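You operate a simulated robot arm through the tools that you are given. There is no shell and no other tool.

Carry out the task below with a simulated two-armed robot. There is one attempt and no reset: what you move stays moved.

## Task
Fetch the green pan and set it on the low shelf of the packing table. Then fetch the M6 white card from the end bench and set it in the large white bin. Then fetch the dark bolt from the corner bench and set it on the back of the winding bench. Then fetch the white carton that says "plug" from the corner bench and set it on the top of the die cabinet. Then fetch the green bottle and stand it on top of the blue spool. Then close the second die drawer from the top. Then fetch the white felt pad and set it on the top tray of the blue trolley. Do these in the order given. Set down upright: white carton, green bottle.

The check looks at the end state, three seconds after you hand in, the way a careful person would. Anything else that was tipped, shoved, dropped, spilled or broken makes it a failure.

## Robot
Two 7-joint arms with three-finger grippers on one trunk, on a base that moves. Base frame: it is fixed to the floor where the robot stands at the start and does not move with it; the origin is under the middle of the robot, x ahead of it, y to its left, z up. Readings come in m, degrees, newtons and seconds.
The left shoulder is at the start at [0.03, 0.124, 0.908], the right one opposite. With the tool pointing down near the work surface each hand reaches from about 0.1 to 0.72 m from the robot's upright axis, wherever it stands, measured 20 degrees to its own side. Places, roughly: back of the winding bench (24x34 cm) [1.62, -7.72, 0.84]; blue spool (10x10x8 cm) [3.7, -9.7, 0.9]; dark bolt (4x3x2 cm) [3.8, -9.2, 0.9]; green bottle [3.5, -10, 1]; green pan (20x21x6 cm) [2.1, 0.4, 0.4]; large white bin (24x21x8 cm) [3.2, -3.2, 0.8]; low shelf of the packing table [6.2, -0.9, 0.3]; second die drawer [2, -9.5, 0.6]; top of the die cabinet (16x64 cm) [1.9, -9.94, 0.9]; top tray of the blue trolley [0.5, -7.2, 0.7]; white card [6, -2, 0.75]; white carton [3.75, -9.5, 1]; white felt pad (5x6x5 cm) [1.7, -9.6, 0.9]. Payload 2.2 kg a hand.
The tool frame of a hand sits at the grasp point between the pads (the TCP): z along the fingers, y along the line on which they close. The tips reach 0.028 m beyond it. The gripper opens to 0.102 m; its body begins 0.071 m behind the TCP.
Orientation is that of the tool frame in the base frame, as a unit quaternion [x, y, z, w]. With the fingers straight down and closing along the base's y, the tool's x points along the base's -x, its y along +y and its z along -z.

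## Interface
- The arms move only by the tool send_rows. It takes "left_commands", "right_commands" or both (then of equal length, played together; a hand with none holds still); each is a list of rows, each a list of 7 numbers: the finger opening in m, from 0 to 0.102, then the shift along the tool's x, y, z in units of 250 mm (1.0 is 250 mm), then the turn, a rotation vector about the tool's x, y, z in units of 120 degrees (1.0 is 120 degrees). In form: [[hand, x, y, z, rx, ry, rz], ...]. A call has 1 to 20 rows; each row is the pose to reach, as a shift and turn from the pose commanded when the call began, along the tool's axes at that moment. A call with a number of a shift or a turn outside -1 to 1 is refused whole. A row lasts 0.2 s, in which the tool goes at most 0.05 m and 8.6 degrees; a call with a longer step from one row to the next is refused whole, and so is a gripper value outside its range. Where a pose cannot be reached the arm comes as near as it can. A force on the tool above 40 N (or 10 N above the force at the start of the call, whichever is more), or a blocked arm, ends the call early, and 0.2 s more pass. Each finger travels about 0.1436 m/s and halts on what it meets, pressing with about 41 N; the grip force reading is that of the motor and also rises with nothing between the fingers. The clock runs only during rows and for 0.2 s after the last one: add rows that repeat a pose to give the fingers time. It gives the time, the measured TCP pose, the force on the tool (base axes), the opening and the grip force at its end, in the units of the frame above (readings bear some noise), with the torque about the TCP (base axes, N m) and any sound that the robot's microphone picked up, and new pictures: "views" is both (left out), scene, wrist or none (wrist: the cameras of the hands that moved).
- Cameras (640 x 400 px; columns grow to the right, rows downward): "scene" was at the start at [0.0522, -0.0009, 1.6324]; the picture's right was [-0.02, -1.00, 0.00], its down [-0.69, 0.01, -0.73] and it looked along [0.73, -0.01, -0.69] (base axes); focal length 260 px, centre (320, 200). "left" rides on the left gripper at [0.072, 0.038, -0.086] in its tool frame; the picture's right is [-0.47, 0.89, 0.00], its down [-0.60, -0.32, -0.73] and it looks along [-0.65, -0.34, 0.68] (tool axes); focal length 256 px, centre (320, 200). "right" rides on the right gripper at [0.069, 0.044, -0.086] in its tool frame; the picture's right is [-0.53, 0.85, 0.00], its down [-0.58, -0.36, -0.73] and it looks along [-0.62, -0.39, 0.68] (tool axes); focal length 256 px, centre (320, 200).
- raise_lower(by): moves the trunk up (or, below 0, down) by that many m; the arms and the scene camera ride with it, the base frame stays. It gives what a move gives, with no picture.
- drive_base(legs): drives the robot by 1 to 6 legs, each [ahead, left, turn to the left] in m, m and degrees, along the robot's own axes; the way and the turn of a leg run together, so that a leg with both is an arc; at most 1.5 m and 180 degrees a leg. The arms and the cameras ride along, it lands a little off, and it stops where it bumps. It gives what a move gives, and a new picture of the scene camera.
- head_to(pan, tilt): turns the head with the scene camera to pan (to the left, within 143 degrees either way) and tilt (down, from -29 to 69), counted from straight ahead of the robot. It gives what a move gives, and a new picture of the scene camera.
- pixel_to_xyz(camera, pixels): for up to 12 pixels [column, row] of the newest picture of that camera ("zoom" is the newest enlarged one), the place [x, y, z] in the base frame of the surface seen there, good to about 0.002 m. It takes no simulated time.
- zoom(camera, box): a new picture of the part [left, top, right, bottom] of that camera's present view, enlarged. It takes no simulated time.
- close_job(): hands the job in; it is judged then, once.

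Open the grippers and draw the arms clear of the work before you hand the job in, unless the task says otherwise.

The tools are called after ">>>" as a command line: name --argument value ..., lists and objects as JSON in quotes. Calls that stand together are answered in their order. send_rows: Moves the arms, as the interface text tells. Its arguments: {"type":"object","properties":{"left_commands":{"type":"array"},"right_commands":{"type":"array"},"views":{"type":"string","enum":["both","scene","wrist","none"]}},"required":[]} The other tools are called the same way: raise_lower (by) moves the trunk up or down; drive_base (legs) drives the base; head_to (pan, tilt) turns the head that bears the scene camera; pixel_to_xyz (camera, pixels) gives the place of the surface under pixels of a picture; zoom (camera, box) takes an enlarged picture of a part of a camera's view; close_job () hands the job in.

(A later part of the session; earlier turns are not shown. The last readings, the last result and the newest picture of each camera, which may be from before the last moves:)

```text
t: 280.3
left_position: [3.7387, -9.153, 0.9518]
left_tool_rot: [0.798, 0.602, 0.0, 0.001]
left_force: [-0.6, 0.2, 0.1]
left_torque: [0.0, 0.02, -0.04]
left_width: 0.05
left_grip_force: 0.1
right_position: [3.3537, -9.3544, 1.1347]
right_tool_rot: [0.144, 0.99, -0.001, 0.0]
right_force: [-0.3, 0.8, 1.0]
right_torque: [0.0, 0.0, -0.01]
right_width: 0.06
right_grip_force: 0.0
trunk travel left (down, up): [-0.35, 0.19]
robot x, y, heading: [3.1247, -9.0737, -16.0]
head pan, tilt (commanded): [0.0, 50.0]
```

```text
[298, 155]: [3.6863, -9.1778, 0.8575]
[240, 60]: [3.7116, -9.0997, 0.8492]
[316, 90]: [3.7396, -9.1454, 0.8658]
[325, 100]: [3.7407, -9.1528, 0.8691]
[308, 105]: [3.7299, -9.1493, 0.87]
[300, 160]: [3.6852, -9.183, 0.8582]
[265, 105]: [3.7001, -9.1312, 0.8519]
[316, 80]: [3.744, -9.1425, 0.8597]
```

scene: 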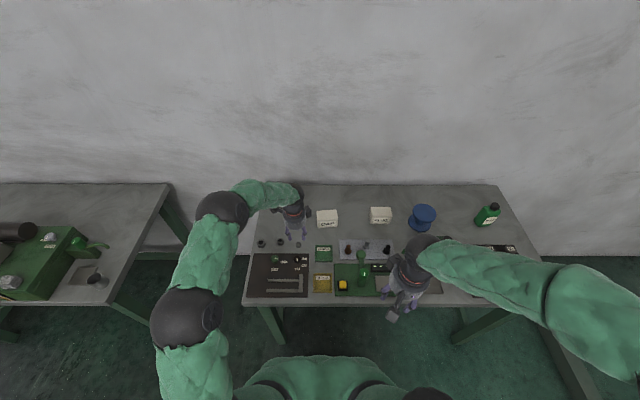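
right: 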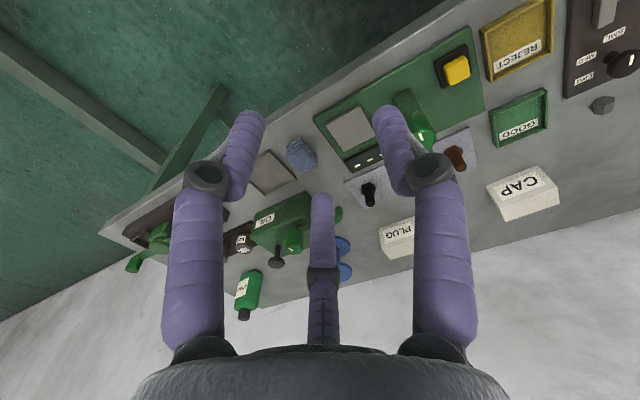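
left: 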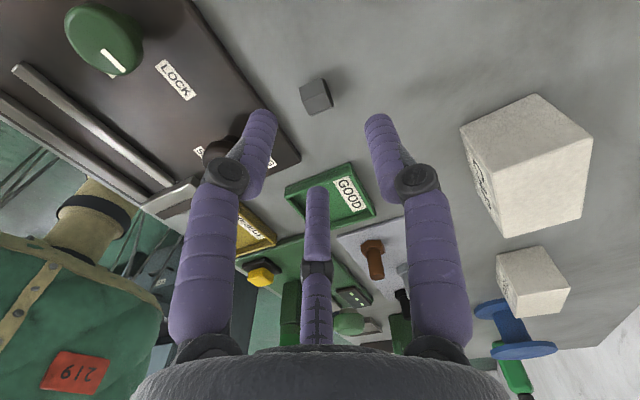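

Fingers clear the mat by 1.6 cm. I lower the left hand to z≈0.8805.

>>> send_rows --left_commands '[[0.05, 0, 0, 0.1, 0, 0, 0], [0.05, 0, 0, 0.2, 0, 0, 0], [0.05, 0, 0, 0.265, 0, 0, 0], [0.05, 0, 0, 0.287, 0, 0, 0], [0.05, 0, 0, 0.287, 0, 0, 0]]' --views "wrist"

```text
t: 281.5
left_position: [3.7395, -9.153, 0.8788]
left_tool_rot: [0.798, 0.602, 0.0, 0.0]
left_force: [-0.7, 0.5, -0.7]
left_torque: [0.0, -0.01, 0.02]
left_width: 0.0498
left_grip_force: 0.1
right_position: [3.3539, -9.3528, 1.1352]
right_tool_rot: [0.144, 0.99, 0.0, -0.001]
right_force: [0.5, 0.3, 0.2]
right_torque: [0.05, -0.02, 0.01]
right_width: 0.0597
right_grip_force: 0.0
trunk travel left (down, up): [-0.35, 0.19]
robot x, y, heading: [3.1271, -9.0735, -16.0]
head pan, tilt (commanded): [0.0, 50.0]
```

left: 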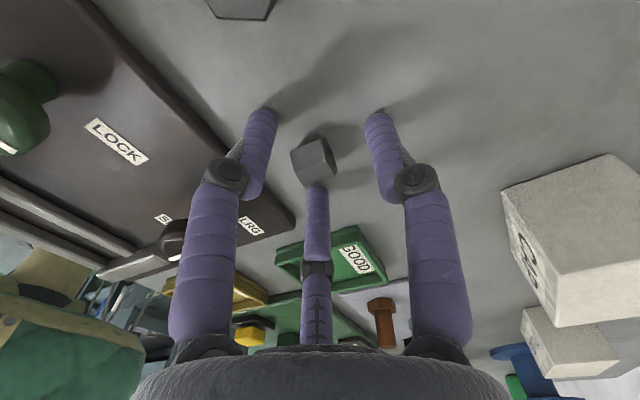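

The nut is inside the fingers. I close gently.

>>> send_rows --left_commands '[[0.04, 0, 0, 0, 0, 0, 0], [0.032, 0, 0, 0, 0, 0, 0], [0.026, 0, 0, 0, 0, 0, 0], [0.02, 0, 0, 0, 0, 0, 0], [0.01, 0, 0, 0, 0, 0, 0], [0.0, 0, 0, 0, 0, 0, 0], [0.0, 0, 0, 0, 0, 0, 0]]' --views "wrist"

```text
t: 283.1
left_position: [3.7393, -9.1529, 0.8804]
left_tool_rot: [0.798, 0.603, -0.001, 0.0]
left_force: [-0.3, -0.5, 0.4]
left_torque: [-0.01, 0.01, -0.02]
left_width: 0.0246
left_grip_force: 40.8
right_position: [3.353, -9.3546, 1.1355]
right_tool_rot: [0.144, 0.99, 0.0, -0.001]
right_force: [0.3, 0.3, 1.1]
right_torque: [-0.01, 0.0, 0.0]
right_width: 0.0598
right_grip_force: 0.0
trunk travel left (down, up): [-0.35, 0.19]
robot x, y, heading: [3.126, -9.0761, -15.9]
head pan, tilt (commanded): [0.0, 50.0]
```

left: 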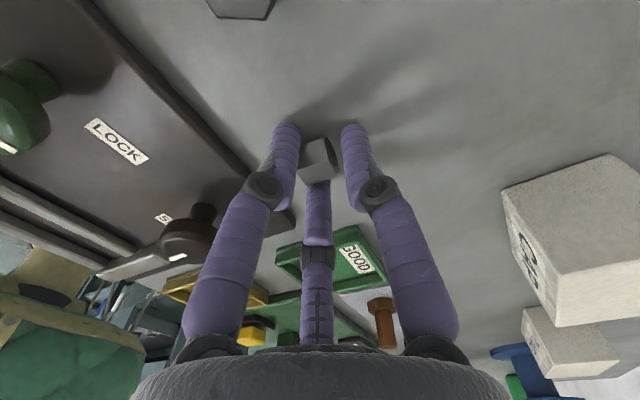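

Gripped (width 0.025, 41 N). I lift 10 cm and look at how the nut sits in the fingers.

>>> send_rows --left_commands '[[0.0, 0, 0, -0.06, 0, 0, 0], [0.0, 0, 0, -0.16, 0, 0, 0], [0.0, 0, 0, -0.28, 0, 0, 0], [0.0, 0, 0, -0.4, 0, 0, 0], [0.0, 0, 0, -0.4, 0, 0, 0]]' --views "wrist"

>>> zoom --camera "left" --box '[240, 90, 400, 190]'

```text
t: 284.3
left_position: [3.7382, -9.1532, 0.9798]
left_tool_rot: [0.798, 0.603, 0.0, 0.0]
left_force: [-0.2, -0.9, 0.2]
left_torque: [0.01, -0.01, 0.02]
left_width: 0.0241
left_grip_force: 41.0
right_position: [3.3534, -9.3534, 1.1357]
right_tool_rot: [0.143, 0.99, 0.0, -0.001]
right_force: [0.4, 0.5, 0.4]
right_torque: [0.02, 0.0, 0.01]
right_width: 0.0598
right_grip_force: 0.0
trunk travel left (down, up): [-0.35, 0.19]
robot x, y, heading: [3.127, -9.0733, -16.1]
head pan, tilt (commanded): [0.0, 50.0]
```

left: 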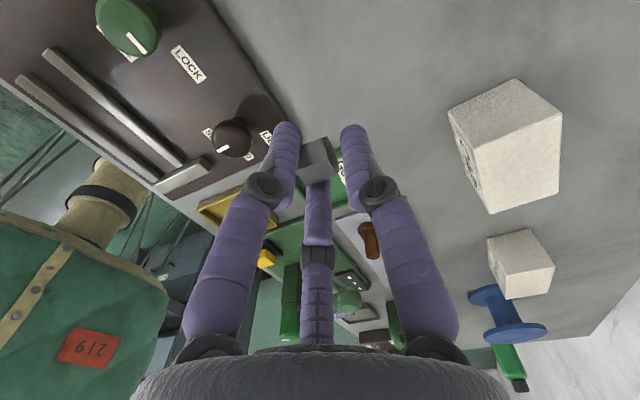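

```text
4.00 times, centred on (320, 140) of left
```

zoom: 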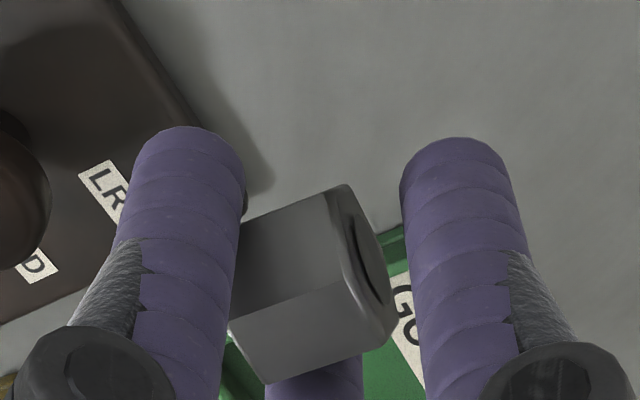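

The nut is held with its hole side toward the thumb. I raise it, move toward the free area and tilt the hand 70° about the lateral axis so the hole side turns up.

>>> send_rows --left_commands '[[0.0, 0.02, 0.0, -0.1, 0, 0, 0], [0.0, 0.04, 0.0, -0.2, -0.06, 0, 0], [0.0, 0.06, 0.03, -0.28, -0.125, 0, 0], [0.0, 0.08, 0.06, -0.28, -0.19, 0, 0], [0.0, 0.1, 0.09, -0.28, -0.255, 0, 0], [0.0, 0.116, 0.12, -0.28, -0.32, 0, 0], [0.0, 0.116, 0.15, -0.28, -0.385, 0, 0], [0.0, 0.116, 0.18, -0.28, -0.45, 0, 0], [0.0, 0.116, 0.21, -0.28, -0.518, 0, 0], [0.0, 0.116, 0.24, -0.28, -0.5833, 0, 0], [0.0, 0.116, 0.24, -0.28, -0.5833, 0, 0]]' --views "both"

```text
t: 286.7
left_position: [3.8029, -9.1461, 1.0511]
left_tool_rot: [0.653, 0.496, 0.347, 0.455]
left_force: [0.6, 0.5, 0.0]
left_torque: [0.01, 0.02, 0.01]
left_width: 0.0243
left_grip_force: 40.8
left hand out of reach, approached as far as the arm can: row 10, 11
right_position: [3.3529, -9.3532, 1.1356]
right_tool_rot: [0.144, 0.99, 0.001, -0.001]
right_force: [0.7, 0.0, -0.2]
right_torque: [-0.03, -0.03, 0.0]
right_width: 0.0598
right_grip_force: 0.1
trunk travel left (down, up): [-0.35, 0.19]
robot x, y, heading: [3.1291, -9.0746, -16.1]
head pan, tilt (commanded): [0.0, 50.0]
```

scene: 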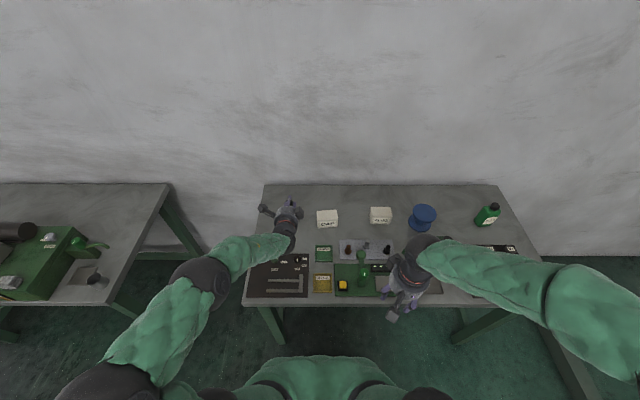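
left: 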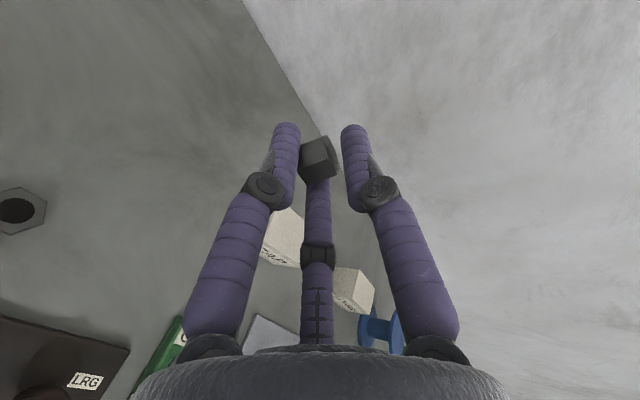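

Tilt achieved (70°). I move forward over the free area (s≈6.27) and down to about z=0.93 first.

>>> send_rows --left_commands '[[0.0, 0, 0.0, 0.12, 0, 0, 0], [0.0, 0, -0.02, 0.26, 0, 0, 0], [0.0, -0.002, -0.1, 0.38, 0, 0, 0], [0.0, -0.003, -0.22, 0.46, 0, 0, 0], [0.0, -0.005, -0.321, 0.519, 0, 0, 0], [0.0, -0.005, -0.321, 0.519, 0, 0, 0]]' --views "both"

```text
t: 288.1
left_position: [3.8946, -9.1865, 0.94]
left_tool_rot: [0.653, 0.5, 0.349, 0.45]
left_force: [-0.4, 0.1, 0.2]
left_torque: [0.0, -0.01, -0.01]
left_width: 0.0243
left_grip_force: 41.0
left hand out of reach, approached as far as the arm can: row 4, 5, 6
right_position: [3.3531, -9.3536, 1.1351]
right_tool_rot: [0.144, 0.99, 0.0, -0.001]
right_force: [-0.8, -0.2, -0.1]
right_torque: [-0.01, -0.05, -0.01]
right_width: 0.06
right_grip_force: 0.0
trunk travel left (down, up): [-0.35, 0.19]
robot x, y, heading: [3.1268, -9.0726, -15.9]
head pan, tilt (commanded): [0.0, 50.0]
```

scene: 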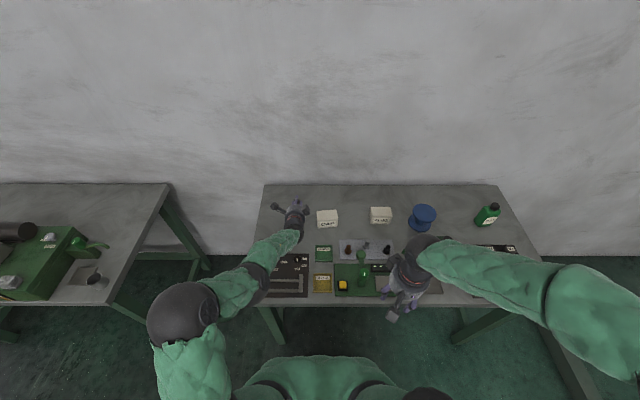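
left: 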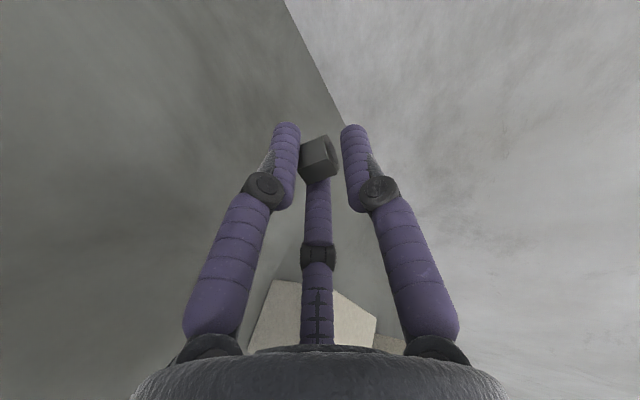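

I check the forearm's height over the mat before lowering.

>>> pixel_to_xyz --camera "scene" --pixels '[[292, 230], [285, 240], [272, 252], [258, 270], [240, 285], [297, 215], [280, 262], [288, 255]]'

```text
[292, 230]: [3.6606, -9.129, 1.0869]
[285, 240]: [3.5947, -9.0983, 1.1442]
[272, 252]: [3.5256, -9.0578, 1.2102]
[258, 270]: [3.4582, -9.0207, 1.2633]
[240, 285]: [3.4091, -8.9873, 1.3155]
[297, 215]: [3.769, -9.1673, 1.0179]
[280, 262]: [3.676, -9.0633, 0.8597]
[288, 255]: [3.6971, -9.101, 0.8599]
```

Forearm is well above everything. I lower 4 cm in small steps.

>>> send_rows --left_commands '[[0.0, 0, -0.037, 0.014, 0, 0, 0], [0.0, 0, -0.075, 0.028, 0, 0, 0], [0.0, 0, -0.112, 0.042, 0, 0, 0], [0.0, 0, -0.15, 0.056, 0, 0, 0], [0.0, 0, -0.15, 0.056, 0, 0, 0]]' --views "both"

>>> zoom --camera "scene" --box '[260, 185, 340, 235]'

```text
t: 289.3
left_position: [3.8943, -9.2033, 0.9075]
left_tool_rot: [0.653, 0.5, 0.349, 0.45]
left_force: [0.3, -0.4, -0.2]
left_torque: [-0.01, -0.01, -0.01]
left_width: 0.0241
left_grip_force: 41.0
left hand out of reach, approached as far as the arm can: row 1, 2, 3, 4, 5
right_position: [3.3545, -9.3539, 1.134]
right_tool_rot: [0.144, 0.99, 0.0, -0.001]
right_force: [0.4, 0.2, 0.5]
right_torque: [0.0, -0.02, 0.02]
right_width: 0.0599
right_grip_force: 0.1
trunk travel left (down, up): [-0.35, 0.19]
robot x, y, heading: [3.1267, -9.0722, -16.3]
head pan, tilt (commanded): [0.0, 50.0]
```

scene: 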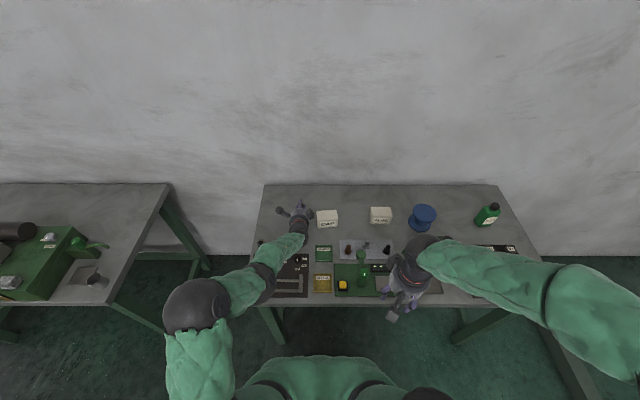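
left: 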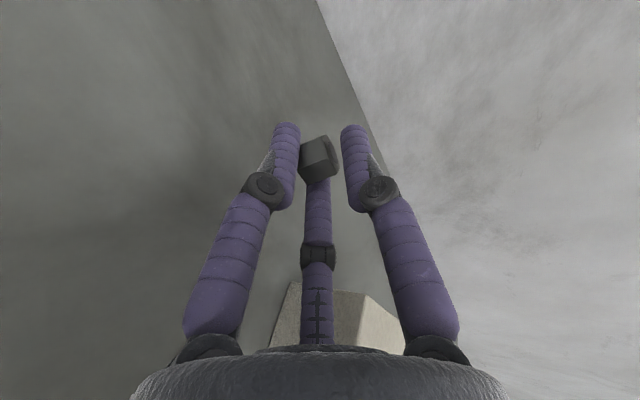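

```text
8.00 times, centred on (300, 210) of scene
```

zoom: 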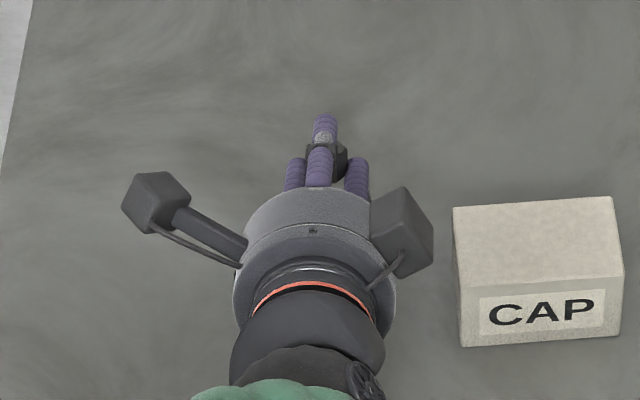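

The arm is at a joint limit and drifts sideways instead of going lower, so I lower the trunk by 2.4 cm instead, keeping the arm pose.

>>> raise_lower --by -0.022

>>> zoom --camera "left" --box '[240, 90, 400, 190]'

>>> zoom --camera "scene" --box '[280, 185, 328, 215]'

```text
t: 289.9
left_position: [3.8945, -9.203, 0.8859]
left_tool_rot: [0.653, 0.5, 0.349, 0.45]
left_force: [-0.1, -0.1, -0.8]
left_torque: [0.02, 0.0, 0.03]
left_width: 0.0242
left_grip_force: 41.3
right_position: [3.3527, -9.3542, 1.1137]
right_tool_rot: [0.143, 0.99, 0.0, 0.0]
right_force: [-0.5, -0.2, 0.4]
right_torque: [-0.01, 0.0, 0.0]
right_width: 0.0602
right_grip_force: 0.0
trunk travel left (down, up): [-0.328, 0.212]
robot x, y, heading: [3.1239, -9.0759, -16.0]
head pan, tilt (commanded): [0.0, 50.0]
```

```text
4.00 times, centred on (320, 140) of left
```

zoom: 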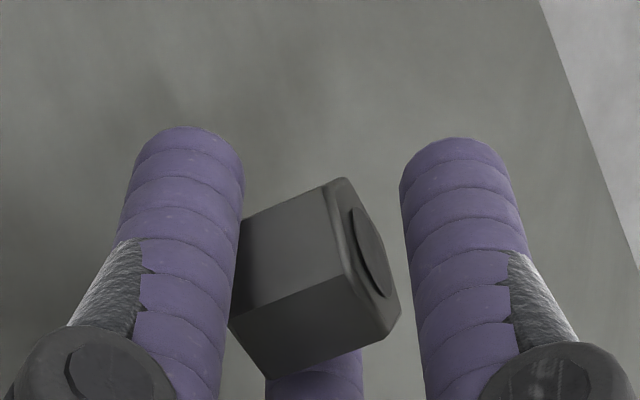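

```text
13.33 times, centred on (304, 200) of scene
```

zoom: 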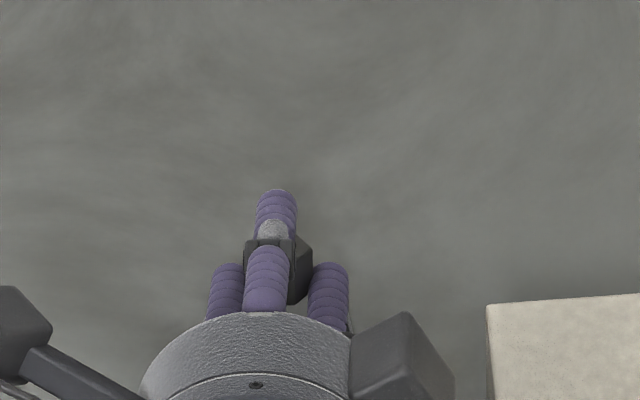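

No contact yet. I lower another 5 mm with the trunk.

>>> raise_lower --by -0.005

>>> raise_lower --by -0.003

```text
t: 290.5
left_position: [3.895, -9.2027, 0.8798]
left_tool_rot: [0.653, 0.5, 0.348, 0.45]
left_force: [0.6, -0.4, 0.2]
left_torque: [0.01, -0.01, 0.01]
left_width: 0.0243
left_grip_force: 41.1
right_position: [3.3545, -9.3543, 1.107]
right_tool_rot: [0.143, 0.99, 0.0, -0.001]
right_force: [-0.1, -0.3, 0.3]
right_torque: [0.02, 0.02, -0.02]
right_width: 0.0599
right_grip_force: 0.1
trunk travel left (down, up): [-0.323, 0.217]
robot x, y, heading: [3.1279, -9.0753, -15.9]
head pan, tilt (commanded): [0.0, 50.0]
```

```text
t: 291.0
left_position: [3.895, -9.2023, 0.8775]
left_tool_rot: [0.653, 0.5, 0.348, 0.449]
left_force: [0.0, 0.1, 0.1]
left_torque: [-0.01, 0.03, 0.0]
left_width: 0.0245
left_grip_force: 40.7
right_position: [3.353, -9.3547, 1.1057]
right_tool_rot: [0.145, 0.989, 0.0, -0.001]
right_force: [0.1, 0.3, 0.2]
right_torque: [0.01, -0.02, -0.01]
right_width: 0.0599
right_grip_force: 0.1
trunk travel left (down, up): [-0.32, 0.22]
robot x, y, heading: [3.1267, -9.0728, -15.9]
head pan, tilt (commanded): [0.0, 50.0]
```

Still free. I continue in 3 mm steps, watching the force.

>>> raise_lower --by -0.003

>>> raise_lower --by -0.003

>>> zoom --camera "left" --box '[240, 90, 400, 190]'

```text
t: 291.5
left_position: [3.8944, -9.2029, 0.8755]
left_tool_rot: [0.652, 0.499, 0.349, 0.45]
left_force: [0.4, -1.4, 2.6]
left_torque: [-0.1, -0.03, 0.03]
left_width: 0.0245
left_grip_force: 40.5
right_position: [3.3536, -9.3542, 1.102]
right_tool_rot: [0.144, 0.99, 0.0, -0.001]
right_force: [-0.6, 0.2, 0.5]
right_torque: [-0.01, -0.01, -0.01]
right_width: 0.0599
right_grip_force: 0.0
trunk travel left (down, up): [-0.317, 0.223]
robot x, y, heading: [3.1287, -9.0757, -16.2]
head pan, tilt (commanded): [0.0, 50.0]
```

```text
t: 292.0
left_position: [3.8947, -9.203, 0.8748]
left_tool_rot: [0.651, 0.499, 0.35, 0.452]
left_force: [-4.9, -1.5, 13.3]
left_torque: [-0.33, -0.1, -0.06]
left_width: 0.0241
left_grip_force: 41.0
right_position: [3.3525, -9.3536, 1.0991]
right_tool_rot: [0.143, 0.99, 0.001, 0.0]
right_force: [-1.3, -0.8, 0.2]
right_torque: [0.02, 0.01, -0.01]
right_width: 0.0598
right_grip_force: 0.1
trunk travel left (down, up): [-0.314, 0.226]
robot x, y, heading: [3.128, -9.0736, -15.8]
head pan, tilt (commanded): [0.0, 50.0]
```

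```text
4.00 times, centred on (320, 140) of left
```

zoom: 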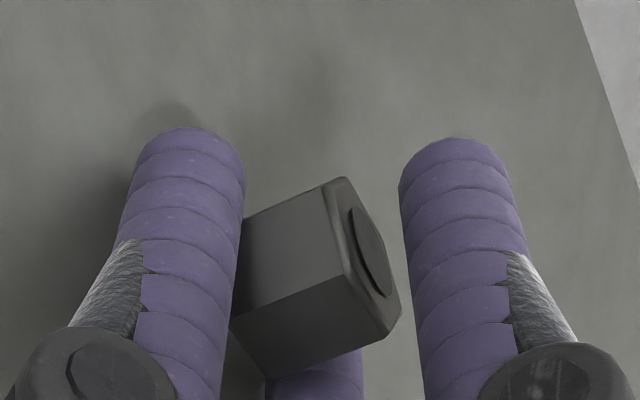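

Contact (13 N). I ease up 2 mm and then open the fingers gradually to let the nut settle.

>>> raise_lower --by 0.002

>>> send_rows --left_commands '[[0.026, 0, 0, 0, 0, 0, 0], [0.028, 0, 0, 0, 0, 0, 0], [0.03, 0, 0, 0, 0, 0, 0], [0.033, 0, 0, 0, 0, 0, 0], [0.036, 0, 0, 0, 0, 0, 0], [0.036, 0, 0, 0, 0, 0, 0]]' --views "both"

>>> zoom --camera "left" --box '[240, 90, 400, 190]'

```text
t: 292.6
left_position: [3.8954, -9.2024, 0.8746]
left_tool_rot: [0.652, 0.5, 0.351, 0.45]
left_force: [2.1, -4.2, 12.0]
left_torque: [-0.31, -0.25, 0.0]
left_width: 0.0241
left_grip_force: 41.0
right_position: [3.3516, -9.3536, 1.1017]
right_tool_rot: [0.143, 0.99, 0.001, 0.001]
right_force: [0.3, -1.2, 0.2]
right_torque: [0.02, -0.01, -0.01]
right_width: 0.0598
right_grip_force: 0.1
trunk travel left (down, up): [-0.316, 0.224]
robot x, y, heading: [3.1277, -9.0727, -16.0]
head pan, tilt (commanded): [0.0, 50.0]
```

```text
t: 294.0
left_position: [3.8943, -9.2026, 0.8762]
left_tool_rot: [0.651, 0.5, 0.351, 0.45]
left_force: [4.8, 0.2, 19.3]
left_torque: [0.03, -0.48, 0.04]
left_width: 0.0315
left_grip_force: 0.0
right_position: [3.3516, -9.3529, 1.1015]
right_tool_rot: [0.144, 0.99, 0.0, 0.0]
right_force: [0.8, 0.1, 0.3]
right_torque: [-0.01, 0.02, -0.02]
right_width: 0.06
right_grip_force: 0.1
trunk travel left (down, up): [-0.316, 0.224]
robot x, y, heading: [3.1277, -9.0754, -15.9]
head pan, tilt (commanded): [0.0, 50.0]
```

scene: 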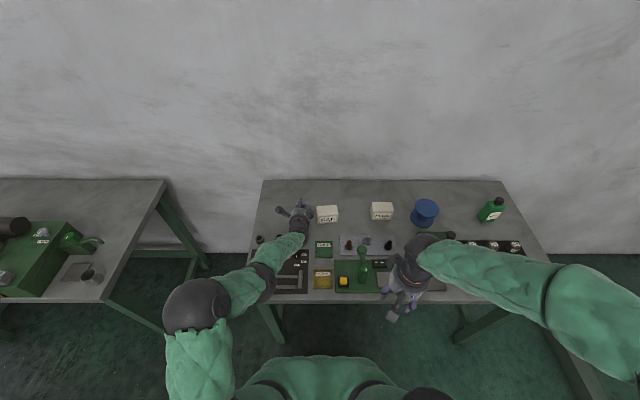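
left: 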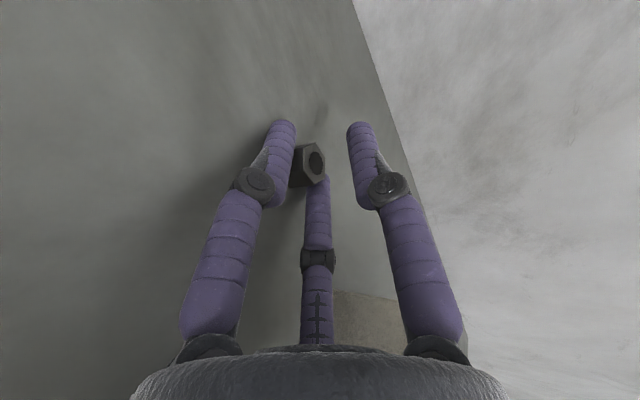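

```text
4.00 times, centred on (320, 140) of left
```

zoom: 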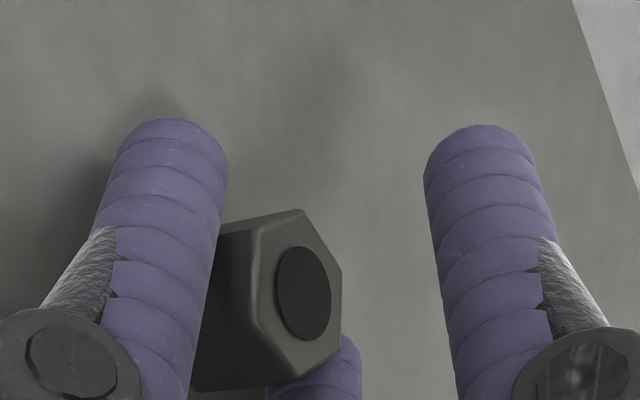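

The nut dropped with its hole face up-ish between the lower fingers. I ease the hand up slightly, open wider and check again.

>>> raise_lower --by 0.004

>>> send_rows --left_commands '[[0.036, 0, 0, 0, 0, 0, 0], [0.04, 0, 0, 0, 0, 0, 0], [0.042, 0, 0, 0, 0, 0, 0], [0.042, 0, 0, 0, 0, 0, 0]]' --views "wrist"

>>> zoom --camera "left" --box '[240, 90, 400, 190]'

>>> zoom --camera "scene" --box '[280, 185, 328, 215]'

```text
t: 294.5
left_position: [3.8936, -9.2032, 0.8765]
left_tool_rot: [0.653, 0.5, 0.348, 0.45]
left_force: [6.6, 1.8, 10.8]
left_torque: [-0.04, -0.39, -0.06]
left_width: 0.0338
left_grip_force: 0.0
right_position: [3.3533, -9.3534, 1.1041]
right_tool_rot: [0.144, 0.99, 0.0, -0.001]
right_force: [-1.8, 0.1, -0.3]
right_torque: [-0.03, 0.01, -0.02]
right_width: 0.0601
right_grip_force: 0.0
trunk travel left (down, up): [-0.32, 0.22]
robot x, y, heading: [3.1272, -9.0707, -16.1]
head pan, tilt (commanded): [0.0, 50.0]
```

```text
t: 295.5
left_position: [3.8936, -9.2025, 0.8762]
left_tool_rot: [0.653, 0.501, 0.348, 0.449]
left_force: [2.4, -1.3, 7.8]
left_torque: [-0.07, -0.19, -0.01]
left_width: 0.0392
left_grip_force: 0.1
right_position: [3.3543, -9.3532, 1.1056]
right_tool_rot: [0.144, 0.99, 0.001, -0.001]
right_force: [0.3, 0.5, -0.4]
right_torque: [0.01, 0.05, -0.01]
right_width: 0.0601
right_grip_force: 0.1
trunk travel left (down, up): [-0.32, 0.22]
robot x, y, heading: [3.1243, -9.0717, -16.1]
head pan, tilt (commanded): [0.0, 50.0]
```

left: 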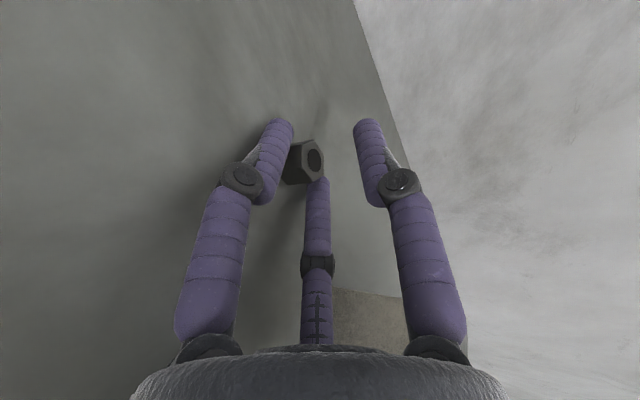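

```text
4.00 times, centred on (320, 140) of left
```

zoom: 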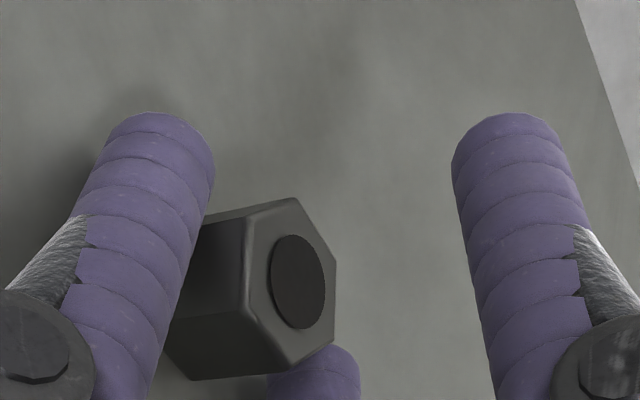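

```text
13.33 times, centred on (304, 200) of scene
```

zoom: 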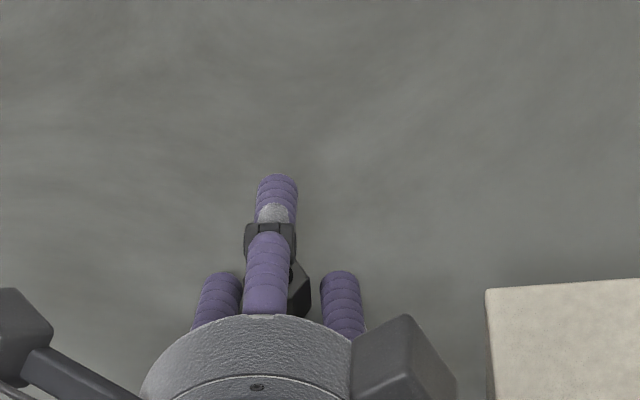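

The nut now looks upright (hole up) between the fingers. To pull away without arm drift, I raise the trunk 4 mm and back the base straight off.

>>> raise_lower --by 0.005

>>> drive_base --legs '[[-0.1, 0, 0]]'

>>> zoom --camera "scene" --box '[260, 160, 340, 210]'

```text
t: 296.0
left_position: [3.8927, -9.2026, 0.8794]
left_tool_rot: [0.655, 0.5, 0.347, 0.449]
left_force: [0.1, 0.1, 0.1]
left_torque: [0.01, -0.04, 0.01]
left_width: 0.0419
left_grip_force: 0.0
right_position: [3.353, -9.3521, 1.1089]
right_tool_rot: [0.144, 0.99, 0.0, -0.001]
right_force: [-0.1, -0.5, 0.7]
right_torque: [-0.03, 0.0, -0.03]
right_width: 0.06
right_grip_force: 0.0
trunk travel left (down, up): [-0.325, 0.215]
robot x, y, heading: [3.1259, -9.073, -16.0]
head pan, tilt (commanded): [0.0, 50.0]
```

```text
t: 297.2
left_position: [3.8003, -9.1759, 0.8845]
left_tool_rot: [0.651, 0.5, 0.351, 0.451]
left_force: [8.2, -3.6, 7.6]
left_torque: [0.29, 1.04, 0.19]
left_width: 0.0419
left_grip_force: 0.0
right_position: [3.2581, -9.3276, 1.1099]
right_tool_rot: [0.143, 0.99, 0.0, -0.001]
right_force: [-0.4, -0.4, 0.3]
right_torque: [0.0, -0.03, -0.03]
right_width: 0.0598
right_grip_force: 0.0
trunk travel left (down, up): [-0.325, 0.215]
robot x, y, heading: [3.0312, -9.047, -15.8]
head pan, tilt (commanded): [0.0, 50.0]
```

scene: 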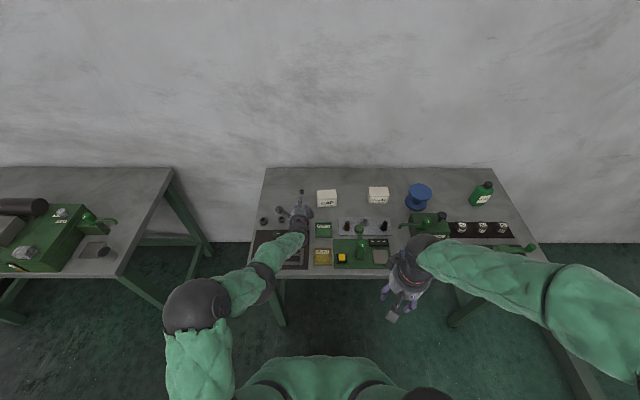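

```text
8.00 times, centred on (300, 185) of scene
```

zoom: 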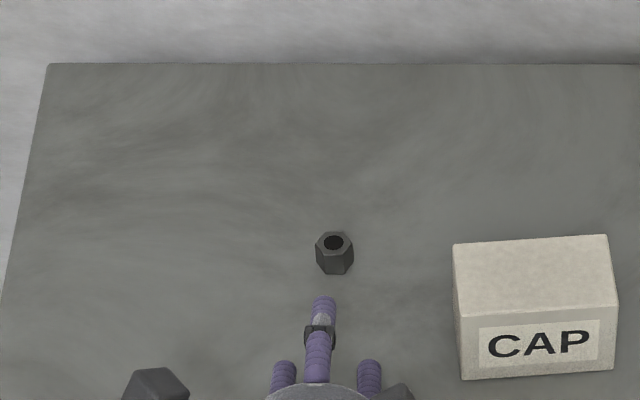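

The nut stands upright at zoom (335,253). But the hand now presses lightly (8 N) on something behind it — probably the knob — so I raise the trunk 6 cm right away.

>>> raise_lower --by 0.06

>>> zoom --camera "scene" --box '[240, 185, 368, 265]'

```text
t: 298.2
left_position: [3.8, -9.1755, 0.945]
left_tool_rot: [0.652, 0.499, 0.351, 0.451]
left_force: [-0.4, -0.4, -0.1]
left_torque: [-0.02, -0.02, 0.01]
left_width: 0.042
left_grip_force: 0.1
right_position: [3.2589, -9.3254, 1.1693]
right_tool_rot: [0.144, 0.99, 0.0, -0.001]
right_force: [0.2, -0.1, -0.1]
right_torque: [-0.03, 0.0, 0.03]
right_width: 0.0598
right_grip_force: 0.1
trunk travel left (down, up): [-0.385, 0.155]
robot x, y, heading: [3.0303, -9.0455, -15.9]
head pan, tilt (commanded): [0.0, 50.0]
```

```text
5.00 times, centred on (304, 225) of scene
```

zoom: 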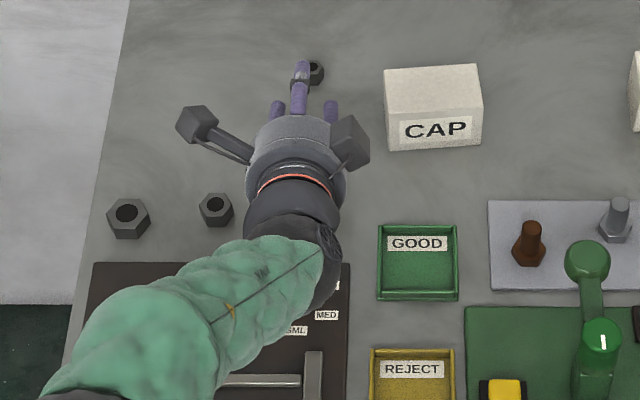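

Clear now. I rotate the left hand back to pointing straight down while lifting it 8 cm.

>>> send_rows --left_commands '[[0.042, 0, 0.1, -0.037, 0.0, 0, 0], [0.042, 0, 0.2, -0.075, 0.0, 0, 0], [0.042, 0, 0.3, -0.112, 0.06, 0, 0], [0.042, 0, 0.3, -0.112, 0.125, 0, 0], [0.042, 0, 0.3, -0.112, 0.19, 0, 0], [0.042, 0, 0.3, -0.112, 0.255, 0, 0], [0.042, 0, 0.3, -0.112, 0.32, 0, 0], [0.042, 0, 0.3, -0.112, 0.385, 0, 0], [0.042, 0, 0.3, -0.112, 0.45, 0, 0], [0.042, 0, 0.3, -0.112, 0.518, 0, 0], [0.042, 0, 0.3, -0.112, 0.5833, 0, 0], [0.042, 0, 0.3, -0.112, 0.5833, 0, 0]]' --views "scene"

>>> zoom --camera "scene" --box '[240, 165, 368, 245]'

```text
t: 300.8
left_position: [3.7868, -9.172, 1.0246]
left_tool_rot: [0.792, 0.61, 0.021, 0.022]
left_force: [-0.3, -0.2, 0.7]
left_torque: [-0.01, 0.02, 0.0]
left_width: 0.0418
left_grip_force: 0.1
left hand out of reach, approached as far as the arm can: row 11, 12
right_position: [3.2595, -9.3276, 1.1686]
right_tool_rot: [0.143, 0.99, 0.0, 0.0]
right_force: [-0.3, 0.1, -0.3]
right_torque: [-0.01, -0.01, 0.03]
right_width: 0.06
right_grip_force: 0.0
trunk travel left (down, up): [-0.385, 0.155]
robot x, y, heading: [3.0298, -9.045, -16.0]
head pan, tilt (commanded): [0.0, 50.0]
```

scene: 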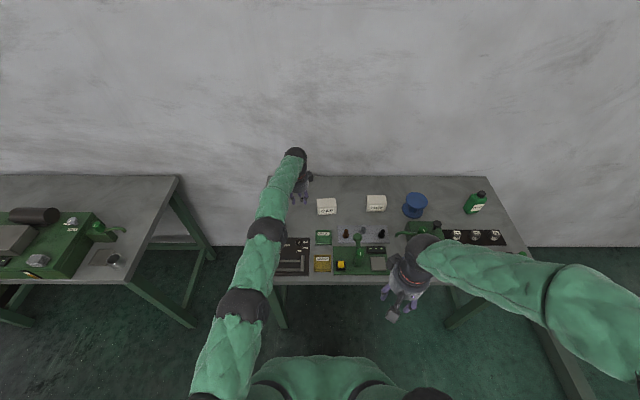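

```text
5.00 times, centred on (304, 205) of scene
```

zoom: 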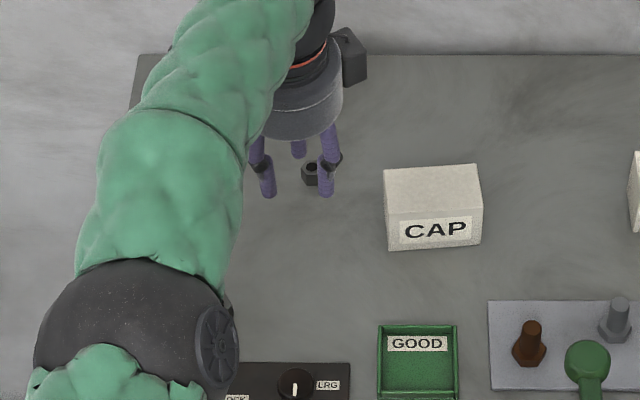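

The arm is stretched. I note the nut's place, draw the left hand back 12 cm, and move the base forward again.

>>> pixel_to_xyz --camera "zoom" --pixels '[[310, 169], [308, 184], [312, 162], [330, 155], [295, 385]]'

>>> send_rows --left_commands '[[0.05, 0, -0.12, 0, 0, 0, 0], [0.05, 0, -0.26, 0, 0, 0, 0], [0.05, 0, -0.4, 0, 0, 0, 0], [0.05, 0, -0.52, 0, 0, 0, 0], [0.05, 0, -0.52, 0, 0, 0, 0]]' --views "none"

>>> drive_base --legs '[[0.1, 0, 0]]'

```text
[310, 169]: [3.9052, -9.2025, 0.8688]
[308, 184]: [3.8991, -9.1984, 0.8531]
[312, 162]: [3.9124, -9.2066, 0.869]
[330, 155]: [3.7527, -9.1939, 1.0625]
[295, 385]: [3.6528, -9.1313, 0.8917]
```

```text
t: 302.0
left_position: [3.662, -9.1398, 1.0156]
left_tool_rot: [0.792, 0.609, 0.022, 0.022]
left_force: [-0.6, 0.0, -0.1]
left_torque: [-0.02, -0.05, -0.02]
left_width: 0.0499
left_grip_force: 0.1
right_position: [3.2595, -9.3279, 1.1694]
right_tool_rot: [0.144, 0.99, 0.0, 0.0]
right_force: [0.5, -0.1, -0.1]
right_torque: [-0.02, 0.05, 0.01]
right_width: 0.0601
right_grip_force: 0.0
trunk travel left (down, up): [-0.385, 0.155]
robot x, y, heading: [3.032, -9.0443, -16.2]
head pan, tilt (commanded): [0.0, 50.0]
```

```text
t: 303.1
left_position: [3.7579, -9.1665, 1.0163]
left_tool_rot: [0.792, 0.61, 0.021, 0.022]
left_force: [0.2, -1.1, 0.7]
left_torque: [0.03, -0.01, 0.0]
left_width: 0.0498
left_grip_force: 0.1
right_position: [3.3552, -9.354, 1.1681]
right_tool_rot: [0.144, 0.99, 0.0, -0.001]
right_force: [-0.5, -0.1, 0.1]
right_torque: [0.04, 0.02, 0.03]
right_width: 0.06
right_grip_force: 0.2
trunk travel left (down, up): [-0.385, 0.155]
robot x, y, heading: [3.1256, -9.0734, -15.8]
head pan, tilt (commanded): [0.0, 50.0]
```

scene: 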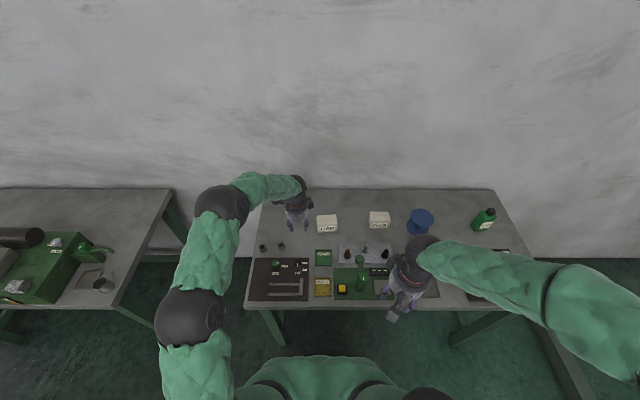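

The nut stands upright at (3.905,−9.2025). To reach it with the hand vertical I move the base 9 cm closer (base half-width 0.25 m still clears the bench front).

>>> drive_base --legs '[[0.09, 0, 0]]'

>>> zoom --camera "scene" --box '[240, 215, 368, 295]'

```text
t: 304.2
left_position: [3.8459, -9.1906, 1.0164]
left_tool_rot: [0.793, 0.609, 0.02, 0.021]
left_force: [0.4, 0.5, 0.0]
left_torque: [0.0, 0.01, 0.01]
left_width: 0.0501
left_grip_force: 0.0
right_position: [3.4415, -9.3785, 1.1693]
right_tool_rot: [0.145, 0.989, 0.001, -0.001]
right_force: [0.4, 0.0, -0.3]
right_torque: [0.01, 0.03, -0.01]
right_width: 0.06
right_grip_force: 0.0
trunk travel left (down, up): [-0.385, 0.155]
robot x, y, heading: [3.2135, -9.0963, -15.9]
head pan, tilt (commanded): [0.0, 50.0]
```

scene: 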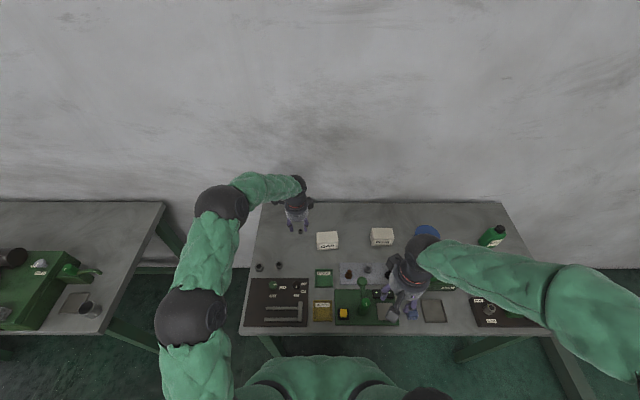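

```text
5.00 times, centred on (304, 255) of scene
```

zoom: 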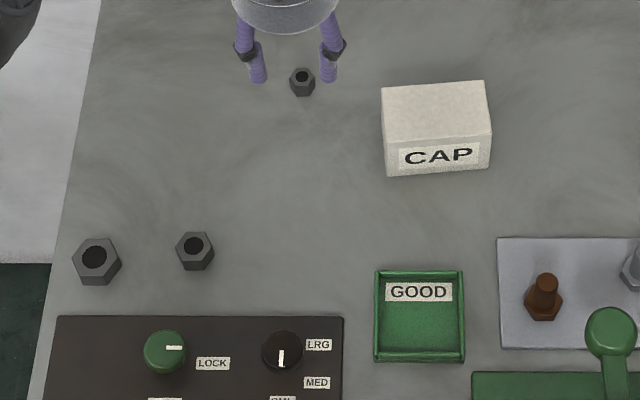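

The knobs look unchanged. I confirm the knob position and the nut's exact place.

>>> pixel_to_xyz --camera "zoom" --pixels '[[281, 345], [281, 335], [165, 350], [302, 76], [302, 92], [295, 80], [310, 80], [195, 245]]'

```text
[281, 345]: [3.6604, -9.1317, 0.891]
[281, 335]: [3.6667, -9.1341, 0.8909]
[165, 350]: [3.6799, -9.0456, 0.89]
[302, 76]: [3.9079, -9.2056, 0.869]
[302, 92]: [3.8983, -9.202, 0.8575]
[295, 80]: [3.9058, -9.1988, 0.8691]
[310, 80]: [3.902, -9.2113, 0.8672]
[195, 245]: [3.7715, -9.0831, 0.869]
```

I move the left hand over the upright nut and descend around it.

>>> send_rows --left_commands '[[0.05, 0.001, 0.1, 0.05, 0, 0, 0], [0.05, 0.002, 0.212, 0.15, 0, 0, 0], [0.05, 0.002, 0.212, 0.28, 0, 0, 0], [0.05, 0.002, 0.212, 0.4, 0, 0, 0], [0.05, 0.002, 0.212, 0.4, 0, 0, 0]]' --views "wrist"

```text
t: 305.4
left_position: [3.9015, -9.2057, 0.9208]
left_tool_rot: [0.792, 0.609, 0.021, 0.024]
left_force: [-0.6, 0.3, 0.2]
left_torque: [-0.03, -0.03, -0.04]
left_width: 0.0501
left_grip_force: 0.1
right_position: [3.4398, -9.3787, 1.1707]
right_tool_rot: [0.144, 0.99, 0.0, 0.0]
right_force: [-0.5, 0.6, 0.1]
right_torque: [0.01, 0.0, 0.03]
right_width: 0.06
right_grip_force: 0.1
trunk travel left (down, up): [-0.385, 0.155]
robot x, y, heading: [3.2112, -9.0969, -16.1]
head pan, tilt (commanded): [0.0, 50.0]
```

left: 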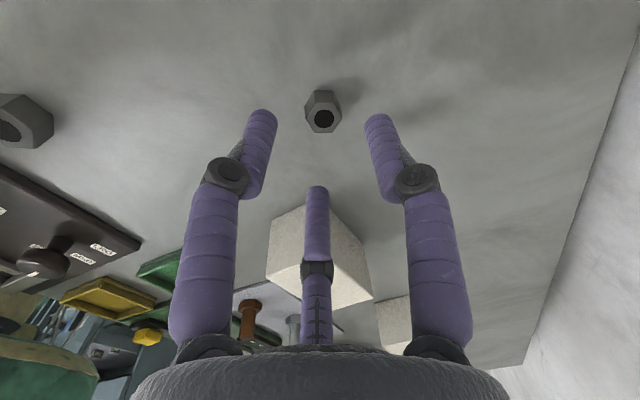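

Centred. I descend 4 cm and close on the hexagon.

>>> send_rows --left_commands '[[0.05, 0, 0, 0.08, 0, 0, 0], [0.05, 0, 0, 0.14, 0, 0, 0], [0.05, 0, 0, 0.16, 0, 0, 0], [0.04, 0, 0, 0.16, 0, 0, 0], [0.032, 0, 0, 0.16, 0, 0, 0], [0.026, 0, 0, 0.16, 0, 0, 0], [0.02, 0, 0, 0.16, 0, 0, 0], [0.01, 0, 0, 0.16, 0, 0, 0], [0.0, 0, 0, 0.16, 0, 0, 0], [0.0, 0, 0, 0.16, 0, 0, 0]]' --views "wrist"

```text
t: 307.6
left_position: [3.9047, -9.2061, 0.8793]
left_tool_rot: [0.792, 0.609, 0.022, 0.023]
left_force: [0.3, -0.4, -0.3]
left_torque: [0.04, 0.01, -0.02]
left_width: 0.0186
left_grip_force: 41.2
right_position: [3.4397, -9.3784, 1.1711]
right_tool_rot: [0.144, 0.99, 0.0, -0.001]
right_force: [-0.7, 0.6, 0.2]
right_torque: [0.01, -0.01, 0.03]
right_width: 0.0602
right_grip_force: 0.0
trunk travel left (down, up): [-0.385, 0.155]
robot x, y, heading: [3.2102, -9.099, -15.9]
head pan, tilt (commanded): [0.0, 50.0]
```

left: 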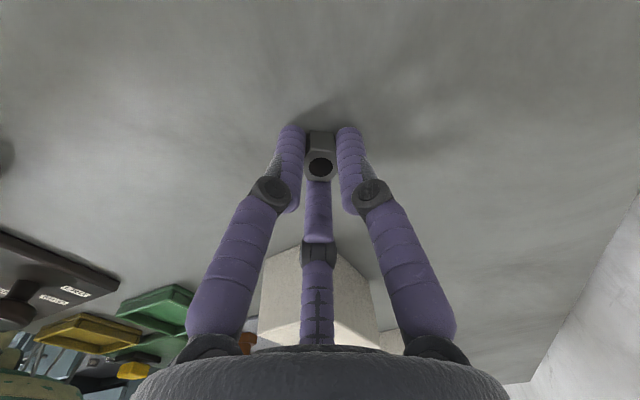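

Gripped upright. I lift it 3.5 cm and carry it back to its original spot (3.737,−9.154).

>>> send_rows --left_commands '[[0.0, 0, 0, -0.08, 0, 0, 0], [0.0, 0, 0, -0.14, 0, 0, 0], [0.0, 0.006, -0.15, -0.14, 0, 0, 0], [0.0, 0.012, -0.3, -0.14, 0, 0, 0], [0.0, 0.018, -0.45, -0.14, 0, 0, 0], [0.0, 0.024, -0.6, -0.14, 0, 0, 0], [0.0, 0.026, -0.707, -0.14, 0, 0, 0], [0.0, 0.026, -0.707, -0.14, 0, 0, 0]]' --views "both"

```text
t: 309.4
left_position: [3.7319, -9.1533, 0.9035]
left_tool_rot: [0.792, 0.609, 0.021, 0.023]
left_force: [-0.1, -0.9, -0.9]
left_torque: [0.01, 0.02, 0.01]
left_width: 0.0187
left_grip_force: 40.3
right_position: [3.4406, -9.3792, 1.1692]
right_tool_rot: [0.145, 0.989, 0.0, -0.002]
right_force: [-0.2, -0.2, -0.1]
right_torque: [0.0, 0.03, 0.02]
right_width: 0.0601
right_grip_force: 0.1
trunk travel left (down, up): [-0.385, 0.155]
robot x, y, heading: [3.2143, -9.0986, -16.0]
head pan, tilt (commanded): [0.0, 50.0]
```

scene: 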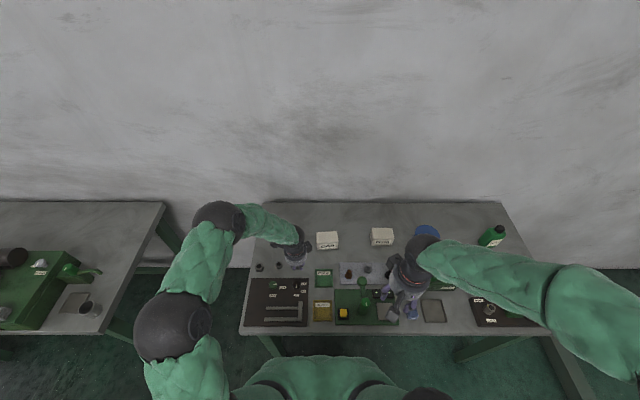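
left: 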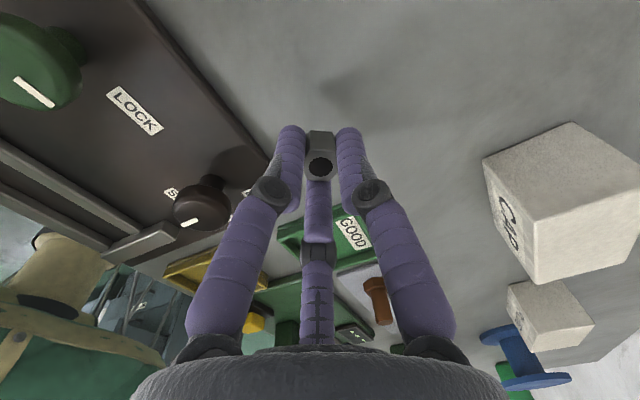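

Now at (3.732,−9.153,0.9035). I nudge 4 mm forward, lower 2.35 cm, and release gradually.

>>> send_rows --left_commands '[[0.0, 0, 0.014, 0.04, 0, 0, 0], [0.0, 0, 0.014, 0.08, 0, 0, 0], [0.0, 0, 0.014, 0.096, 0, 0, 0], [0.0, 0, 0.014, 0.096, 0, 0, 0], [0.022, 0, 0.014, 0.096, 0, 0, 0], [0.026, 0, 0.014, 0.096, 0, 0, 0], [0.032, 0, 0.014, 0.096, 0, 0, 0], [0.04, 0, 0.014, 0.096, 0, 0, 0], [0.046, 0, 0.014, 0.096, 0, 0, 0], [0.046, 0, 0.014, 0.096, 0, 0, 0]]' --views "wrist"

```text
t: 311.6
left_position: [3.7383, -9.1553, 0.8808]
left_tool_rot: [0.793, 0.609, 0.022, 0.022]
left_force: [-0.4, -0.2, 0.4]
left_torque: [-0.02, -0.02, 0.0]
left_width: 0.046
left_grip_force: 0.1
right_position: [3.4407, -9.3791, 1.17]
right_tool_rot: [0.144, 0.99, 0.0, -0.002]
right_force: [0.8, -0.8, -0.8]
right_torque: [-0.01, -0.04, -0.01]
right_width: 0.0599
right_grip_force: 0.1
trunk travel left (down, up): [-0.385, 0.155]
robot x, y, heading: [3.2123, -9.093, -16.0]
head pan, tilt (commanded): [0.0, 50.0]
```

left: 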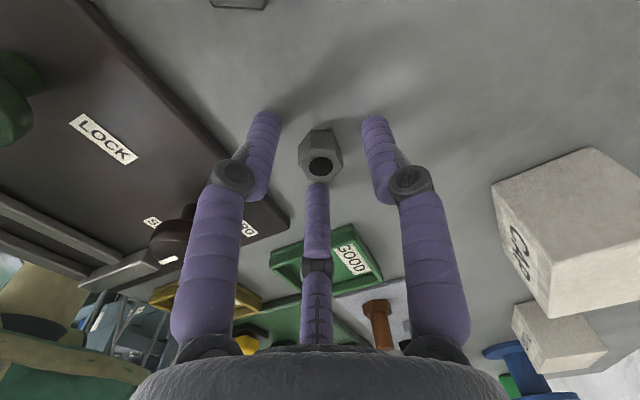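

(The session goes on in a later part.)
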